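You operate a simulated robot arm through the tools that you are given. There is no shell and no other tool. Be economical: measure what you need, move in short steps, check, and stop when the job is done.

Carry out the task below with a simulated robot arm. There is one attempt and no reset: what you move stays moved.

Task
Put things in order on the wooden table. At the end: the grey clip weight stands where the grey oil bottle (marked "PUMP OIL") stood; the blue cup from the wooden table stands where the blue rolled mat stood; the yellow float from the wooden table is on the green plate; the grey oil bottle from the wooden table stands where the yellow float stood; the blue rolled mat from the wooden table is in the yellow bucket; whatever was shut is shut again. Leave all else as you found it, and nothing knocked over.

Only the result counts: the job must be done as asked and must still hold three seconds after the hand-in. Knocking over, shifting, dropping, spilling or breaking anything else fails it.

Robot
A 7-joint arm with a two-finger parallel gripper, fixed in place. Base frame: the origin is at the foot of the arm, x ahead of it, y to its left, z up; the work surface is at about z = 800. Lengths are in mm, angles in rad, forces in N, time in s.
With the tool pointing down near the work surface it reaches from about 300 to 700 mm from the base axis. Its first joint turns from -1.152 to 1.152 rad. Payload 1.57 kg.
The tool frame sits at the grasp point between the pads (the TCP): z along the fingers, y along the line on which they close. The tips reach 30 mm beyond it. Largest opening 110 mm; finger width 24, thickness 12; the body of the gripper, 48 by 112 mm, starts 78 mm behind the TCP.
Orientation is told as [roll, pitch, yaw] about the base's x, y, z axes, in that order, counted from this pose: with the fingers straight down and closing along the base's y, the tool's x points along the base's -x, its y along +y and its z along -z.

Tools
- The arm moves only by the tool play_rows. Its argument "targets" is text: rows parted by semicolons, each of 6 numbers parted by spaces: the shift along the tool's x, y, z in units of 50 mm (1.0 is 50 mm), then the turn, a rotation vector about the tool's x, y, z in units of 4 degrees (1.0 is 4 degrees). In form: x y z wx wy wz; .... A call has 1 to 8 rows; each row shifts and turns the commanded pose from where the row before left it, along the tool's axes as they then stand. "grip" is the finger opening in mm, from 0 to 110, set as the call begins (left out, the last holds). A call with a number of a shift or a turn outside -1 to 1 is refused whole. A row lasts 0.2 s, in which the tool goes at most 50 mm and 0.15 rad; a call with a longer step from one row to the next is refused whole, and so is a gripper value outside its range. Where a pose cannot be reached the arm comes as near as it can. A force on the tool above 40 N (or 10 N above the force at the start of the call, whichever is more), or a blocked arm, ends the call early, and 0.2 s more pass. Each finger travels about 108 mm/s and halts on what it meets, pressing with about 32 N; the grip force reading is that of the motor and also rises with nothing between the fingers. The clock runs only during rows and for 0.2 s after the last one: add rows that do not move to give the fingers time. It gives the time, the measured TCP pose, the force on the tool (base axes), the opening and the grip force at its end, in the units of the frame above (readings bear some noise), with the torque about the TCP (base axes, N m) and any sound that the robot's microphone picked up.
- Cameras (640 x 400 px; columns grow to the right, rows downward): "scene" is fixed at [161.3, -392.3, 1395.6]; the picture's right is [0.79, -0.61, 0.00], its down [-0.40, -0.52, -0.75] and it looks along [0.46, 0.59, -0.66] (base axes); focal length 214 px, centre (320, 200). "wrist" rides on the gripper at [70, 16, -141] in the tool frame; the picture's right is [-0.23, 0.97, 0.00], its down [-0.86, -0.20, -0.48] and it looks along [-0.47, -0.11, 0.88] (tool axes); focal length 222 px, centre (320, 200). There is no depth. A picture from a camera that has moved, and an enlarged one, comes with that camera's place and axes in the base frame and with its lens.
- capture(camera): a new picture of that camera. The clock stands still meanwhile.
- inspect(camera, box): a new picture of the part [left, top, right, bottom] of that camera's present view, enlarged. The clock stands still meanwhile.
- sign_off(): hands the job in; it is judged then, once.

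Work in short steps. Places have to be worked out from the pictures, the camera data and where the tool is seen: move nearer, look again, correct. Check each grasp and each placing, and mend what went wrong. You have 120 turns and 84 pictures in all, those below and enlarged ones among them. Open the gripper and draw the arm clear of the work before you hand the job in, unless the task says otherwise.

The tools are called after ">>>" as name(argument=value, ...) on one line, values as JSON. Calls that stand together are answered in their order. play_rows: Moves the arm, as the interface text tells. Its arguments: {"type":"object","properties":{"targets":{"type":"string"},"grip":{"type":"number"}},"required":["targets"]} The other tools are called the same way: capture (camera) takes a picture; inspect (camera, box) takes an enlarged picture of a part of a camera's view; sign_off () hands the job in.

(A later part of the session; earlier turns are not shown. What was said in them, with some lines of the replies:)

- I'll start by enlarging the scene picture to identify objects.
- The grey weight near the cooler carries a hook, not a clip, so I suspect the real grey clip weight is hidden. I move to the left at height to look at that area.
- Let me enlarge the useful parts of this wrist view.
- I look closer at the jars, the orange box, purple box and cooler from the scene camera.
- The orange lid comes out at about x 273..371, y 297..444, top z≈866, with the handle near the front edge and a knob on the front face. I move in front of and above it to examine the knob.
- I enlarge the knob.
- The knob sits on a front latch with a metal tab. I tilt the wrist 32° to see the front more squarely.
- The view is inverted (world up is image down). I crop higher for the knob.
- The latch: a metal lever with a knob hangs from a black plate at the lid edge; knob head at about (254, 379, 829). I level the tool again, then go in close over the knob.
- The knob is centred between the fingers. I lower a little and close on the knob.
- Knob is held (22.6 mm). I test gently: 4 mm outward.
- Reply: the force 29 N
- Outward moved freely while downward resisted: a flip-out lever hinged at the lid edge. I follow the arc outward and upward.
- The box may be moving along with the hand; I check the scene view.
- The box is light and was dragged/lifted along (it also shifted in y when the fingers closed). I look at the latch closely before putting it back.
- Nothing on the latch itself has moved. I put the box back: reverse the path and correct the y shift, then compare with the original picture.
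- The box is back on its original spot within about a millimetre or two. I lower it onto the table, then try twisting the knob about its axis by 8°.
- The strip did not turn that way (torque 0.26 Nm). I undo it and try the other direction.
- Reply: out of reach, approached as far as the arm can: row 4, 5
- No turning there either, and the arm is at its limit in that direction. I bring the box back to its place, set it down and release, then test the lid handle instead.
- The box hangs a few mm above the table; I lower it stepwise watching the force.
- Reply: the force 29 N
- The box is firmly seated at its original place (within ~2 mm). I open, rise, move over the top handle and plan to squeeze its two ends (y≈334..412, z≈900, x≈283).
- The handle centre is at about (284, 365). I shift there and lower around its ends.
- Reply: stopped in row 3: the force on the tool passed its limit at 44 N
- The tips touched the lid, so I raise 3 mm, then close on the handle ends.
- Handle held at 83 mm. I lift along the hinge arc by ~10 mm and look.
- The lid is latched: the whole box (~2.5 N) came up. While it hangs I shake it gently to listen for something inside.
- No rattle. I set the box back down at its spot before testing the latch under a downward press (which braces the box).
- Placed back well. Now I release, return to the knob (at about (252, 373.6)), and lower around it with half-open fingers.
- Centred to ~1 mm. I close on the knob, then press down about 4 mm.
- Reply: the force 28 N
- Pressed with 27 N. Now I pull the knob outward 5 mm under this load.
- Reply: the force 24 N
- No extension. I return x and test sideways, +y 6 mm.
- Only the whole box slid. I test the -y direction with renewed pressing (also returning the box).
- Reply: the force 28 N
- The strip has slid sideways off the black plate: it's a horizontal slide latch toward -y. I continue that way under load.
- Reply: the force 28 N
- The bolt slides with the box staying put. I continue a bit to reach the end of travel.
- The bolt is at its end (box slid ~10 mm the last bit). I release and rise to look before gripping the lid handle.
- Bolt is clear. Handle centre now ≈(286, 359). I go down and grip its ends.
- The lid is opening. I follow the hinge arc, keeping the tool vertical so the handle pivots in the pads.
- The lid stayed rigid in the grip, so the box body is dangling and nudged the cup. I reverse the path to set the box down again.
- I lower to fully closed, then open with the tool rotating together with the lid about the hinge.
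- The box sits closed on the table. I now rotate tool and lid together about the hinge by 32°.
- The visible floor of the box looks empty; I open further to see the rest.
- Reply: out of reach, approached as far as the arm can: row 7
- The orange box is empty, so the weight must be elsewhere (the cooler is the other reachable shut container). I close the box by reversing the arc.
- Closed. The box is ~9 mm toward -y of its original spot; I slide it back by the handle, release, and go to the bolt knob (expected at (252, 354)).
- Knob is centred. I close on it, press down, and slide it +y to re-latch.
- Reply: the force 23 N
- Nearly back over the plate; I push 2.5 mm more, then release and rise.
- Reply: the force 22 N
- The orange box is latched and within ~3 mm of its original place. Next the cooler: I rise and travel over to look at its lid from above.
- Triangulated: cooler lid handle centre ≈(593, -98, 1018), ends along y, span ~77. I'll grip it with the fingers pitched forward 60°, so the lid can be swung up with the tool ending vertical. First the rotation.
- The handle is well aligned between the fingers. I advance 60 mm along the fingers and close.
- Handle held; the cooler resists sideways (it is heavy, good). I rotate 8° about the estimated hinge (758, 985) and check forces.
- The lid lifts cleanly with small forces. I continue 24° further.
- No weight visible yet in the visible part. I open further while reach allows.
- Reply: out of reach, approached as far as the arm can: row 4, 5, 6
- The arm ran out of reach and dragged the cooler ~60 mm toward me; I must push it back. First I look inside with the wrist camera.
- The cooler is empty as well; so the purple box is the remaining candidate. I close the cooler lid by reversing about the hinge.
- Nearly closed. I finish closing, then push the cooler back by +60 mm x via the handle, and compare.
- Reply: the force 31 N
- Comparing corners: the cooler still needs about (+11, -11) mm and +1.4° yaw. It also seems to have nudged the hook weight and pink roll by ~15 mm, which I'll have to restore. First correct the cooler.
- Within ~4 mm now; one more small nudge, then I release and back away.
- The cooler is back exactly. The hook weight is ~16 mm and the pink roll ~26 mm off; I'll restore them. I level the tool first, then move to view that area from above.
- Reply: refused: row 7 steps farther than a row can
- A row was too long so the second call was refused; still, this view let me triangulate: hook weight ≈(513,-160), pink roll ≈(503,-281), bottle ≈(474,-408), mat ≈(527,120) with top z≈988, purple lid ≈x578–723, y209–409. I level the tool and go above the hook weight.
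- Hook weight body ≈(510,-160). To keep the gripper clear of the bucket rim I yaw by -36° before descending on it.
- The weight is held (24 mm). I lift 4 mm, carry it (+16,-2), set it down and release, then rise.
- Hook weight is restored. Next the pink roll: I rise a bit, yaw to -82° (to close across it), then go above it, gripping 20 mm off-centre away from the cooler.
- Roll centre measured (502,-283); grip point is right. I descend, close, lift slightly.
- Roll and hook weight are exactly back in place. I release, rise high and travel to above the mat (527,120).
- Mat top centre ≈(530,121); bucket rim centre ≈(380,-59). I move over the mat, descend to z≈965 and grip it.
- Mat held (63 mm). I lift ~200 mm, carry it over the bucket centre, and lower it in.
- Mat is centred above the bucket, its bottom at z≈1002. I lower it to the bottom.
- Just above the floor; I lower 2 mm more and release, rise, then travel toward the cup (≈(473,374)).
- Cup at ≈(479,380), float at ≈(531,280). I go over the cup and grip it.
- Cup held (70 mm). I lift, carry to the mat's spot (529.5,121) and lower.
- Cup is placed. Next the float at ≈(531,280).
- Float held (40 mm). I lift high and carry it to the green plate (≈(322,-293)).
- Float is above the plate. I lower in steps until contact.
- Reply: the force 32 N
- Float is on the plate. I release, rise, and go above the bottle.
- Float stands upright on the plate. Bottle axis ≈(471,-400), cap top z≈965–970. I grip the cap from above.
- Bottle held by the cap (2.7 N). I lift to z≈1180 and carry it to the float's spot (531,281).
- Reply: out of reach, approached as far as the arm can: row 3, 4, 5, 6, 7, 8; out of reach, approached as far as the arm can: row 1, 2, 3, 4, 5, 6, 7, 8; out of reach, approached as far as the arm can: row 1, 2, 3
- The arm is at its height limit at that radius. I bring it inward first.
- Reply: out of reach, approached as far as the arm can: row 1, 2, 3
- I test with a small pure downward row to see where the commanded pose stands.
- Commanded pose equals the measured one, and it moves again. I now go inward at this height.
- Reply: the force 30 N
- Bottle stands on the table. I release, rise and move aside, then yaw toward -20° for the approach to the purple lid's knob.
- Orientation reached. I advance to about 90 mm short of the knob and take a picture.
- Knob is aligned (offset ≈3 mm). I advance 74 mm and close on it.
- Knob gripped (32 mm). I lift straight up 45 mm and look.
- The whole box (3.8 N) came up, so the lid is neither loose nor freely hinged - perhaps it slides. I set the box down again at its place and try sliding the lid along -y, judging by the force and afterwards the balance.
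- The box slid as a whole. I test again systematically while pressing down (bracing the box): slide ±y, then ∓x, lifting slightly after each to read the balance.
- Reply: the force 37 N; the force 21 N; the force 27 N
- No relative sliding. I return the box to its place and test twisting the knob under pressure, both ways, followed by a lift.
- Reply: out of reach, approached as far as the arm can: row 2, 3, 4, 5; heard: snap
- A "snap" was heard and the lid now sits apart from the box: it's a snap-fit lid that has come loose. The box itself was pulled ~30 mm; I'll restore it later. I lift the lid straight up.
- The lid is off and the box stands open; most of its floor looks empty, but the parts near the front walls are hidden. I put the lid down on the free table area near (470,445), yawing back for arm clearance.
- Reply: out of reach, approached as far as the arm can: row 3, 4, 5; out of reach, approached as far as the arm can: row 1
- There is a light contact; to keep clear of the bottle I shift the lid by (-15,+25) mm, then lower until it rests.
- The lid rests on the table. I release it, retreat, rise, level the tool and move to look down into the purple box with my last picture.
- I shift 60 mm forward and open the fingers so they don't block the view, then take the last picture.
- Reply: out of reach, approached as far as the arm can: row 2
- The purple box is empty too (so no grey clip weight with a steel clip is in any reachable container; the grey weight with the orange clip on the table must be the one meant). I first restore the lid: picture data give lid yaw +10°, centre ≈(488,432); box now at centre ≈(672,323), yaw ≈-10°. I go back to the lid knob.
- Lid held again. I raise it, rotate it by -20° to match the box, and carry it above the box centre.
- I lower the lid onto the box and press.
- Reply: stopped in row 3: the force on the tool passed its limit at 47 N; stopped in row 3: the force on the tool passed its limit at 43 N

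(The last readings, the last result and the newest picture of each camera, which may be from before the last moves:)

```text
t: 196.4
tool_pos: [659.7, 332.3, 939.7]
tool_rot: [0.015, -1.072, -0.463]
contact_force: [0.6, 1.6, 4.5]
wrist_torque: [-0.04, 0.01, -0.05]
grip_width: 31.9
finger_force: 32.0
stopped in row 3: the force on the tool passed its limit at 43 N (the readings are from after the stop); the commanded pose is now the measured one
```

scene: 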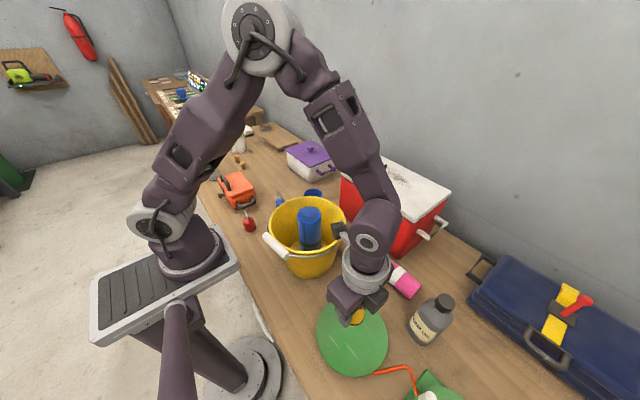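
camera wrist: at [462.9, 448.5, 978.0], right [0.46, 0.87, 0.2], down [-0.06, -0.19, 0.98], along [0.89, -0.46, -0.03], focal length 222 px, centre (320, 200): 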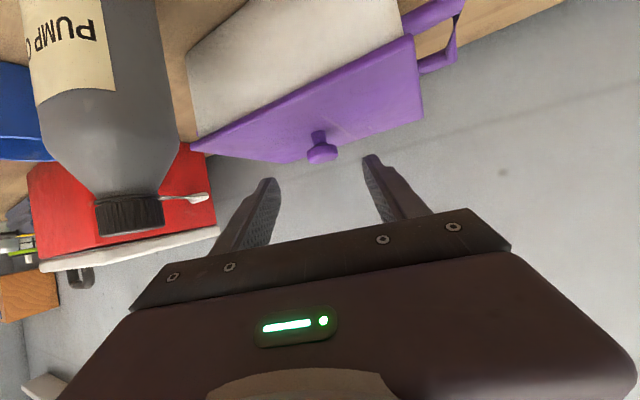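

The lid sits on the rim, not yet seated (z≈941 vs 928). I correct the small tilt and search around with light pressing.

>>> play_rows(targets="-0.104 0 -0.06 0 0.19 -0.378;0 0 0 0 0 0")

>>> play_rows(targets="-0.036 0.034 0.0625 0 0 0;0.13 0 0.075 0 0 0;0 0 0 0 0 0")

>>> play_rows(targets="0.0173 0.072 -0.03 0 0 0;0 0 0 0 0 0")

>>> play_rows(targets="-0.0173 -0.072 0.03 0 0 0;-0.0173 -0.072 0.03 0 0 0;0 0 0 0 0 0")

>>> play_rows(targets="0.036 -0.034 -0.0625 0 0 0;0.036 -0.034 -0.0625 0 0 0;0 0 0 0 0 0")

>>> play_rows(targets="0.0173 0.072 -0.03 0 0 0;0.0173 0.072 -0.03 0 0 0;0 0 0 0 0 0")

```text
t: 197.1
tool_pos: [659.7, 331.9, 946.8]
tool_rot: [-0.039, -1.058, -0.406]
contact_force: [0.2, 0.2, -0.5]
wrist_torque: [-0.03, 0.01, -0.01]
grip_width: 32.2
finger_force: 32.2
```

```text
t: 197.8
tool_pos: [664.2, 331.4, 940.8]
tool_rot: [-0.034, -1.061, -0.411]
contact_force: [-4.5, -2.1, 16.6]
wrist_torque: [-0.58, -1.01, -0.06]
grip_width: 31.9
finger_force: 31.8
```

```text
t: 198.4
tool_pos: [665.1, 333.5, 941.4]
tool_rot: [-0.036, -1.063, -0.408]
contact_force: [2.7, -11.6, 28.8]
wrist_torque: [-0.78, -0.67, -0.25]
grip_width: 31.8
finger_force: 31.8
```

```text
t: 199.2
tool_pos: [663.4, 331.2, 941.3]
tool_rot: [-0.03, -1.061, -0.407]
contact_force: [-2.7, 12.9, 39.4]
wrist_torque: [0.03, -0.67, 0.19]
grip_width: 31.8
finger_force: 31.9
```

```text
t: 200.1
tool_pos: [658.4, 325.7, 940.0]
tool_rot: [-0.037, -1.063, -0.407]
contact_force: [14.7, -4.4, 35.4]
wrist_torque: [-0.45, -1.0, 0.02]
grip_width: 31.8
finger_force: 32.2
heard: snap
```

```text
t: 200.8
tool_pos: [656.0, 334.7, 939.7]
tool_rot: [-0.041, -1.064, -0.407]
contact_force: [1.5, -15.2, 35.6]
wrist_torque: [-0.94, -0.68, -0.31]
grip_width: 31.4
finger_force: 31.7
```

A snap was heard: possibly seated. I lift slightly to see whether the whole box (3.7 N) comes along.

>>> play_rows(targets="-0.26 0 -0.15 0 0 0;-0.26 0 -0.15 0 0 0;0 0 0 0 0 0;0 0 0 0 0 0")

```text
t: 201.8
tool_pos: [655.0, 337.1, 968.4]
tool_rot: [-0.035, -1.056, -0.409]
contact_force: [0.5, -0.1, -4.0]
wrist_torque: [0.05, 0.04, -0.05]
grip_width: 31.7
finger_force: 32.0
```

The lid is back on and the whole box hangs (4 N). I rotate it +9°, shift it (+7,+20) to its original place, and lower.

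>>> play_rows(targets="0 0.122 0.005 -0.658 0 -0.38;0 0.122 0.005 -0.658 0 -0.38;0 0.122 0.005 -0.658 0 -0.38;0 0 0 0 0 0")

>>> play_rows(targets="0.2 0 0.116 0 0 0;0.2 0 0.116 0 0 0;0.04 0 0.023 0 0 0;0 0 0 0 0 0")

```text
t: 202.8
tool_pos: [662.9, 352.2, 967.9]
tool_rot: [-0.039, -1.054, -0.243]
contact_force: [-0.2, -0.8, -3.7]
wrist_torque: [0.05, 0.12, 0.0]
grip_width: 31.5
finger_force: 31.7
```

```text
t: 203.8
tool_pos: [663.5, 353.6, 942.6]
tool_rot: [-0.038, -1.054, -0.248]
contact_force: [-0.5, 0.0, -4.2]
wrist_torque: [0.0, 0.1, 0.02]
grip_width: 31.5
finger_force: 32.8
```

I set it down, release the knob, retreat backward and level the tool.

>>> play_rows(targets="0.045 0 0.026 0 0 0;0.02 0 0.012 0 0 0;0 0 0 0 0 0")

>>> play_rows(targets="0 0 0 0 0 0;0 0 0 0 0 0;0 0 -0.9 0 0 0;0 0 -0.9 0 0 0;0 0 -0.9 0 0 0;0 0 -0.9 0 0 0;-0.5 0 -0.3 0 0 0", grip=70)

>>> play_rows(targets="0 0 0 0 1 0;0 0 0 0 1 0;0 0 0 0 1 0;0 0 0 0 1 0;0 0 0 0 1 0;0 0 0 0 1 0;0 0 0 0 1 0;0 0 0 0 1 0")

>>> play_rows(targets="0 0 0 0 1 0;0 0 0 0 1 0;0 0 0 0 1 0;0 0 0 0 1 0;0 0 0 0 1 0;0 0 0 0 1 0;0 0 0 0 1 0;0 0 0 0 0 1")

>>> play_rows(targets="0 0 0 0 0 1;0 0 0 0 0 1;0 0 0 0 0 1;0 0 0 0 0 1;0 0 0 0 0 0.4")

```text
t: 204.7
tool_pos: [664.0, 352.8, 939.6]
tool_rot: [-0.035, -1.056, -0.248]
contact_force: [2.9, 2.5, 9.5]
wrist_torque: [0.12, 0.33, -0.01]
grip_width: 31.6
finger_force: 31.5
heard: snap
```

```text
t: 206.2
tool_pos: [511.5, 399.5, 1056.7]
tool_rot: [-0.038, -1.053, -0.246]
contact_force: [-0.3, -0.3, 0.0]
wrist_torque: [0.0, 0.02, -0.01]
grip_width: 70.0
finger_force: 0.1
heard: snap
```

```text
t: 208.1
tool_pos: [511.5, 398.9, 1055.8]
tool_rot: [-0.023, -0.495, -0.268]
contact_force: [0.1, 0.3, 0.1]
wrist_torque: [0.02, 0.03, 0.02]
grip_width: 70.1
finger_force: 0.1
```

```text
t: 209.8
tool_pos: [507.7, 392.1, 1055.8]
tool_rot: [-0.021, -0.006, -0.35]
contact_force: [-0.3, 0.5, 0.0]
wrist_torque: [-0.03, 0.01, 0.03]
grip_width: 70.0
finger_force: 0.1
out of reach, approached as far as the arm can: row 7
```

```text
t: 211.1
tool_pos: [508.6, 392.2, 1056.0]
tool_rot: [-0.013, -0.013, -0.657]
contact_force: [0.2, 0.6, 0.3]
wrist_torque: [0.02, 0.02, 0.0]
grip_width: 69.9
finger_force: 0.0
```

The purple box is back. Now the grey weight with the orange clip: I travel to it (526,-161) and descend.

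>>> play_rows(targets="-0.585 -0.711 -0.1 0 0 0;-0.585 -0.711 -0.1 0 0 0;-0.585 -0.711 -0.1 0 0 0;-0.585 -0.711 0 0 0 0;-0.585 -0.711 0 0 0 0;-0.585 -0.711 0 0 0 0;-0.585 -0.711 0 0 0 0;-0.585 -0.711 0 0 0 0", grip=60)

>>> play_rows(targets="-0.585 -0.711 0 0 0 0;-0.585 -0.711 0 0 0 0;-0.585 -0.711 0 0 0 0;-0.585 -0.711 0 0 0 0;0 0 0 0 0 0")

```text
t: 212.8
tool_pos: [519.9, 26.2, 1079.0]
tool_rot: [-0.013, -0.012, -0.657]
contact_force: [-0.4, -0.3, -0.2]
wrist_torque: [0.0, 0.03, 0.01]
grip_width: 59.8
finger_force: 0.0
```

```text
t: 214.1
tool_pos: [527.8, -160.5, 1078.7]
tool_rot: [-0.016, -0.015, -0.657]
contact_force: [-0.3, 0.3, 0.0]
wrist_torque: [0.02, -0.01, -0.07]
grip_width: 60.1
finger_force: 0.0
```

I descend, grip the weight, carry it to the bottle's spot (471,-400) and lower it.

>>> play_rows(targets="0.02 0 0.95 0 0 0;0 0 0.95 0 0 0;0 0 0.95 0 0 0;0 0 0.95 0 0 0;0 0 0.88 0 0 0;0 0 0 0 0 0")

>>> play_rows(targets="0 0 0 0 0 0;0 0 0 0 0 0;0 0 0 0 0 0;0 0 -0.9 0 0 0;0 0 -0.9 0 0 0;0 0 -0.9 0 0 0", grip=10)

>>> play_rows(targets="-0.339 -0.745 0 0 0 0;-0.339 -0.745 0 0 0 0;-0.339 -0.745 0 0 0 0;-0.339 -0.745 0 0 0 0;-0.339 -0.745 0 0 0 0;-0.339 -0.745 0 0 0 0;0 0 0 0 0 0")

>>> play_rows(targets="0 0 0.9 0 0 0;0 0 0.9 0 0 0;0 0 0.7 0 0 0;0 0 0 0 0 0")

```text
t: 215.4
tool_pos: [525.7, -163.4, 848.4]
tool_rot: [-0.014, -0.015, -0.656]
contact_force: [-0.8, 0.6, -0.1]
wrist_torque: [0.03, -0.01, 0.03]
grip_width: 60.0
finger_force: 0.0
```

```text
t: 216.8
tool_pos: [523.2, -157.2, 982.3]
tool_rot: [-0.015, -0.015, -0.657]
contact_force: [0.0, -0.1, -1.0]
wrist_torque: [0.02, 0.02, -0.04]
grip_width: 24.4
finger_force: 31.8
```

```text
t: 218.4
tool_pos: [470.6, -397.8, 985.0]
tool_rot: [-0.014, -0.014, -0.656]
contact_force: [0.1, -0.1, -0.9]
wrist_torque: [0.02, 0.02, 0.02]
grip_width: 23.9
finger_force: 32.2
```

```text
t: 219.4
tool_pos: [469.6, -401.0, 861.4]
tool_rot: [-0.015, -0.014, -0.655]
contact_force: [0.0, 0.6, -1.1]
wrist_torque: [0.03, 0.03, 0.0]
grip_width: 24.1
finger_force: 32.2
```

Weight held above the bottle's spot. I lower to the table, release and rise.

>>> play_rows(targets="0 0 0.2 0 0 0;0 0 0.06 0 0 0;0 0 0 0 0 0")

>>> play_rows(targets="0 0 0 0 0 0;0 0 0 0 0 0;0 0 -0.9 0 0 0;0 0 -0.95 0 0 0;0 0 -0.95 0 0 0;0 0 -0.95 0 0 0;0 0 -0.5 0 0 0", grip=60)

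```text
t: 220.2
tool_pos: [469.3, -400.9, 848.6]
tool_rot: [-0.015, -0.014, -0.657]
contact_force: [-0.1, 0.0, -0.3]
wrist_torque: [0.0, -0.03, 0.02]
grip_width: 23.9
finger_force: 32.4
```

```text
t: 221.8
tool_pos: [470.0, -397.4, 1064.1]
tool_rot: [-0.014, -0.014, -0.656]
contact_force: [0.5, -0.2, -0.7]
wrist_torque: [0.01, 0.04, 0.02]
grip_width: 60.1
finger_force: 0.1
```

The weight stands on the bottle's spot. As insurance that the purple lid is fully seated, I return there and will press the knob once from above with closed fingers.

>>> play_rows(targets="0.61 0.714 0 0 0 0;0.61 0.714 0 0 0 0;0.61 0.714 0 0 0 0;0.61 0.714 0 0 0 0;0.61 0.714 0 0 0 0;0.61 0.714 0 0 0 0;0.61 0.714 0 0 0 0;0.61 0.714 0 0 0 0", grip=0)

>>> play_rows(targets="0.61 0.714 0 0 0 0;0.61 0.714 0 0 0 0;0.61 0.714 0 0 0 0;0.61 0.714 0 0 0 0;0.61 0.714 0 0 0 0;0.61 0.714 0 0 0 0;0.61 0.714 0 0 0 0;0.61 0.714 0 0 0 0")

>>> play_rows(targets="0.3 0.35 0 0 0 0;0 0 0 0 0 -1;0 0 0 0 0 -1;0 0 0 0 0 -1;0 0 0 0 0 -1;0 0 0 0 0 -1;0 0 0 0 0 -0.8")

>>> play_rows(targets="0 0 0 0 -1 0;0 0 0 0 -1 0;0 0 0 0 -1 0;0 0 0 0 -1 0;0 0 0 0 -1 0;0 0 0 0 -1 0;0 0 0 0 -1 0;0 0 0 0 -1 0")

>>> play_rows(targets="0 0 0 0 -1 0;0 0 0 0 -1 0;0 0 0 0 -1 0;0 0 0 0 -1 0;0 0 0 0 -1 0;0 0 0 0 -1 0;0 0 0 0 -1 0")

```text
t: 223.7
tool_pos: [452.4, -20.0, 1052.7]
tool_rot: [-0.016, -0.013, -0.655]
contact_force: [0.6, 0.1, -0.7]
wrist_torque: [0.01, -0.04, 0.02]
grip_width: 0.1
finger_force: 21.6
```

```text
t: 225.4
tool_pos: [432.0, 354.2, 1046.3]
tool_rot: [-0.014, -0.014, -0.657]
contact_force: [-0.7, 0.5, 0.1]
wrist_torque: [-0.07, 0.05, -0.01]
grip_width: 0.0
finger_force: 21.7
```

```text
t: 227.1
tool_pos: [430.2, 377.1, 1046.6]
tool_rot: [-0.019, -0.007, -0.249]
contact_force: [-0.8, -0.5, -0.5]
wrist_torque: [0.0, -0.02, 0.03]
grip_width: 0.1
finger_force: 21.4
```

```text
t: 228.8
tool_pos: [429.7, 376.1, 1046.8]
tool_rot: [-0.024, -0.568, -0.239]
contact_force: [-0.2, -0.6, -0.2]
wrist_torque: [-0.02, 0.0, 0.0]
grip_width: 0.0
finger_force: 21.3
```

```text
t: 230.4
tool_pos: [430.1, 376.9, 1047.2]
tool_rot: [-0.038, -1.054, -0.215]
contact_force: [-0.3, 0.0, -0.1]
wrist_torque: [0.01, 0.04, 0.01]
grip_width: 0.0
finger_force: 21.4
```

I move above the knob, then press down in small steps.

>>> play_rows(targets="-0.206 0.0883 0.77 0 0 0;-0.206 0.0883 0.77 0 0 0;-0.206 0.0883 0.77 0 0 0;-0.206 0.0883 0.77 0 0 0;-0.206 0.0883 0.77 0 0 0;-0.206 0.0883 0.77 0 0 0;0 0 0 0 0 0")

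>>> play_rows(targets="0.1 0 0.058 0 0 0;0.1 0 0.058 0 0 0;0.1 0 0.058 0 0 0;0.1 0 0.058 0 0 0;0 0 0 0 0 0")

>>> play_rows(targets="0.07 0 0.04 0 0 0;0.07 0 0.04 0 0 0;0.07 0 0.04 0 0 0;0 0 0 0 0 0")

```text
t: 232.1
tool_pos: [661.2, 343.3, 988.9]
tool_rot: [-0.038, -1.055, -0.218]
contact_force: [0.8, 0.0, -0.3]
wrist_torque: [-0.02, 0.0, 0.0]
grip_width: 0.0
finger_force: 21.3
```

```text
t: 233.2
tool_pos: [661.2, 342.6, 963.9]
tool_rot: [-0.038, -1.055, -0.219]
contact_force: [-1.0, 0.4, 0.5]
wrist_torque: [0.02, 0.02, 0.01]
grip_width: 0.1
finger_force: 21.1
```

```text
t: 234.2
tool_pos: [661.2, 342.6, 953.6]
tool_rot: [-0.036, -1.058, -0.22]
contact_force: [-4.4, -0.2, 14.0]
wrist_torque: [-0.04, -0.16, -0.05]
grip_width: 0.0
finger_force: 21.1
```

Contact with 14 N and no further snap; I press a little more, then withdraw up and back.

>>> play_rows(targets="0.03 0 0.017 0 0 0;0 0 0 0 0 0")

>>> play_rows(targets="-0.5 0 -0.29 0 0 0;-0.5 0 -0.29 0 0 0;0 0 -0.9 0 0 0;0 0 -0.9 0 0 0;0 0 -0.9 0 0 0;0 0 -0.9 0 0 0;0 0 -0.6 0 0 0", grip=60)

```text
t: 234.8
tool_pos: [659.9, 342.1, 953.4]
tool_rot: [-0.034, -1.059, -0.222]
contact_force: [-4.0, 1.1, 32.0]
wrist_torque: [-0.1, -0.55, -0.03]
grip_width: 0.2
finger_force: 21.2
```

```text
t: 236.4
tool_pos: [485.6, 389.9, 1112.5]
tool_rot: [-0.039, -1.054, -0.218]
contact_force: [0.0, -0.8, 0.8]
wrist_torque: [-0.03, -0.02, -0.02]
grip_width: 60.1
finger_force: 0.0
5 turns are left
```

The lid held under 32 N without another snap, so it looks seated. The gripper is open and the arm is clear of the work, so I hand the job in.

>>> sign_off()

```text
The job is handed in.
```

I handed the job in, but I'm not sure I moved the right weight. I found no grey weight with a steel clip, so I put the grey one with the orange hook where the oil bottle stood.

**Search:** I opened the orange box, the cooler and the purple box, and all three looked empty. I couldn't reach the navy case, so the real clip weight may be in there.

**Moves made:**
- **Mat:** it is standing in the yellow bucket.
- **Cup:** it is where the mat stood. I had nudged it earlier while opening the orange box.
- **Float:** it is upright on the green plate.
- **Oil bottle:** it is where the float stood.

**Shut again:**
- **Orange box:** closed and latched, within about 3 mm of where it was.
- **Cooler:** closed and back in place.
- **Purple box:** its lid came off with a snap when I twisted the knob, and I pressed it back on. I heard two more snaps as I set the box down and let go. It then held a 32 N press. I put the box back by calculation, so it may be several millimetres off.

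**Disturbed:** dragging the cooler pushed the pink roll and the hook weight. I put both back before moving the weight.

I had no pictures left at the end, so the final spots of the grey weight and the purple box and lid rest on arm readings only. I last saw the cup before moving the purple box.
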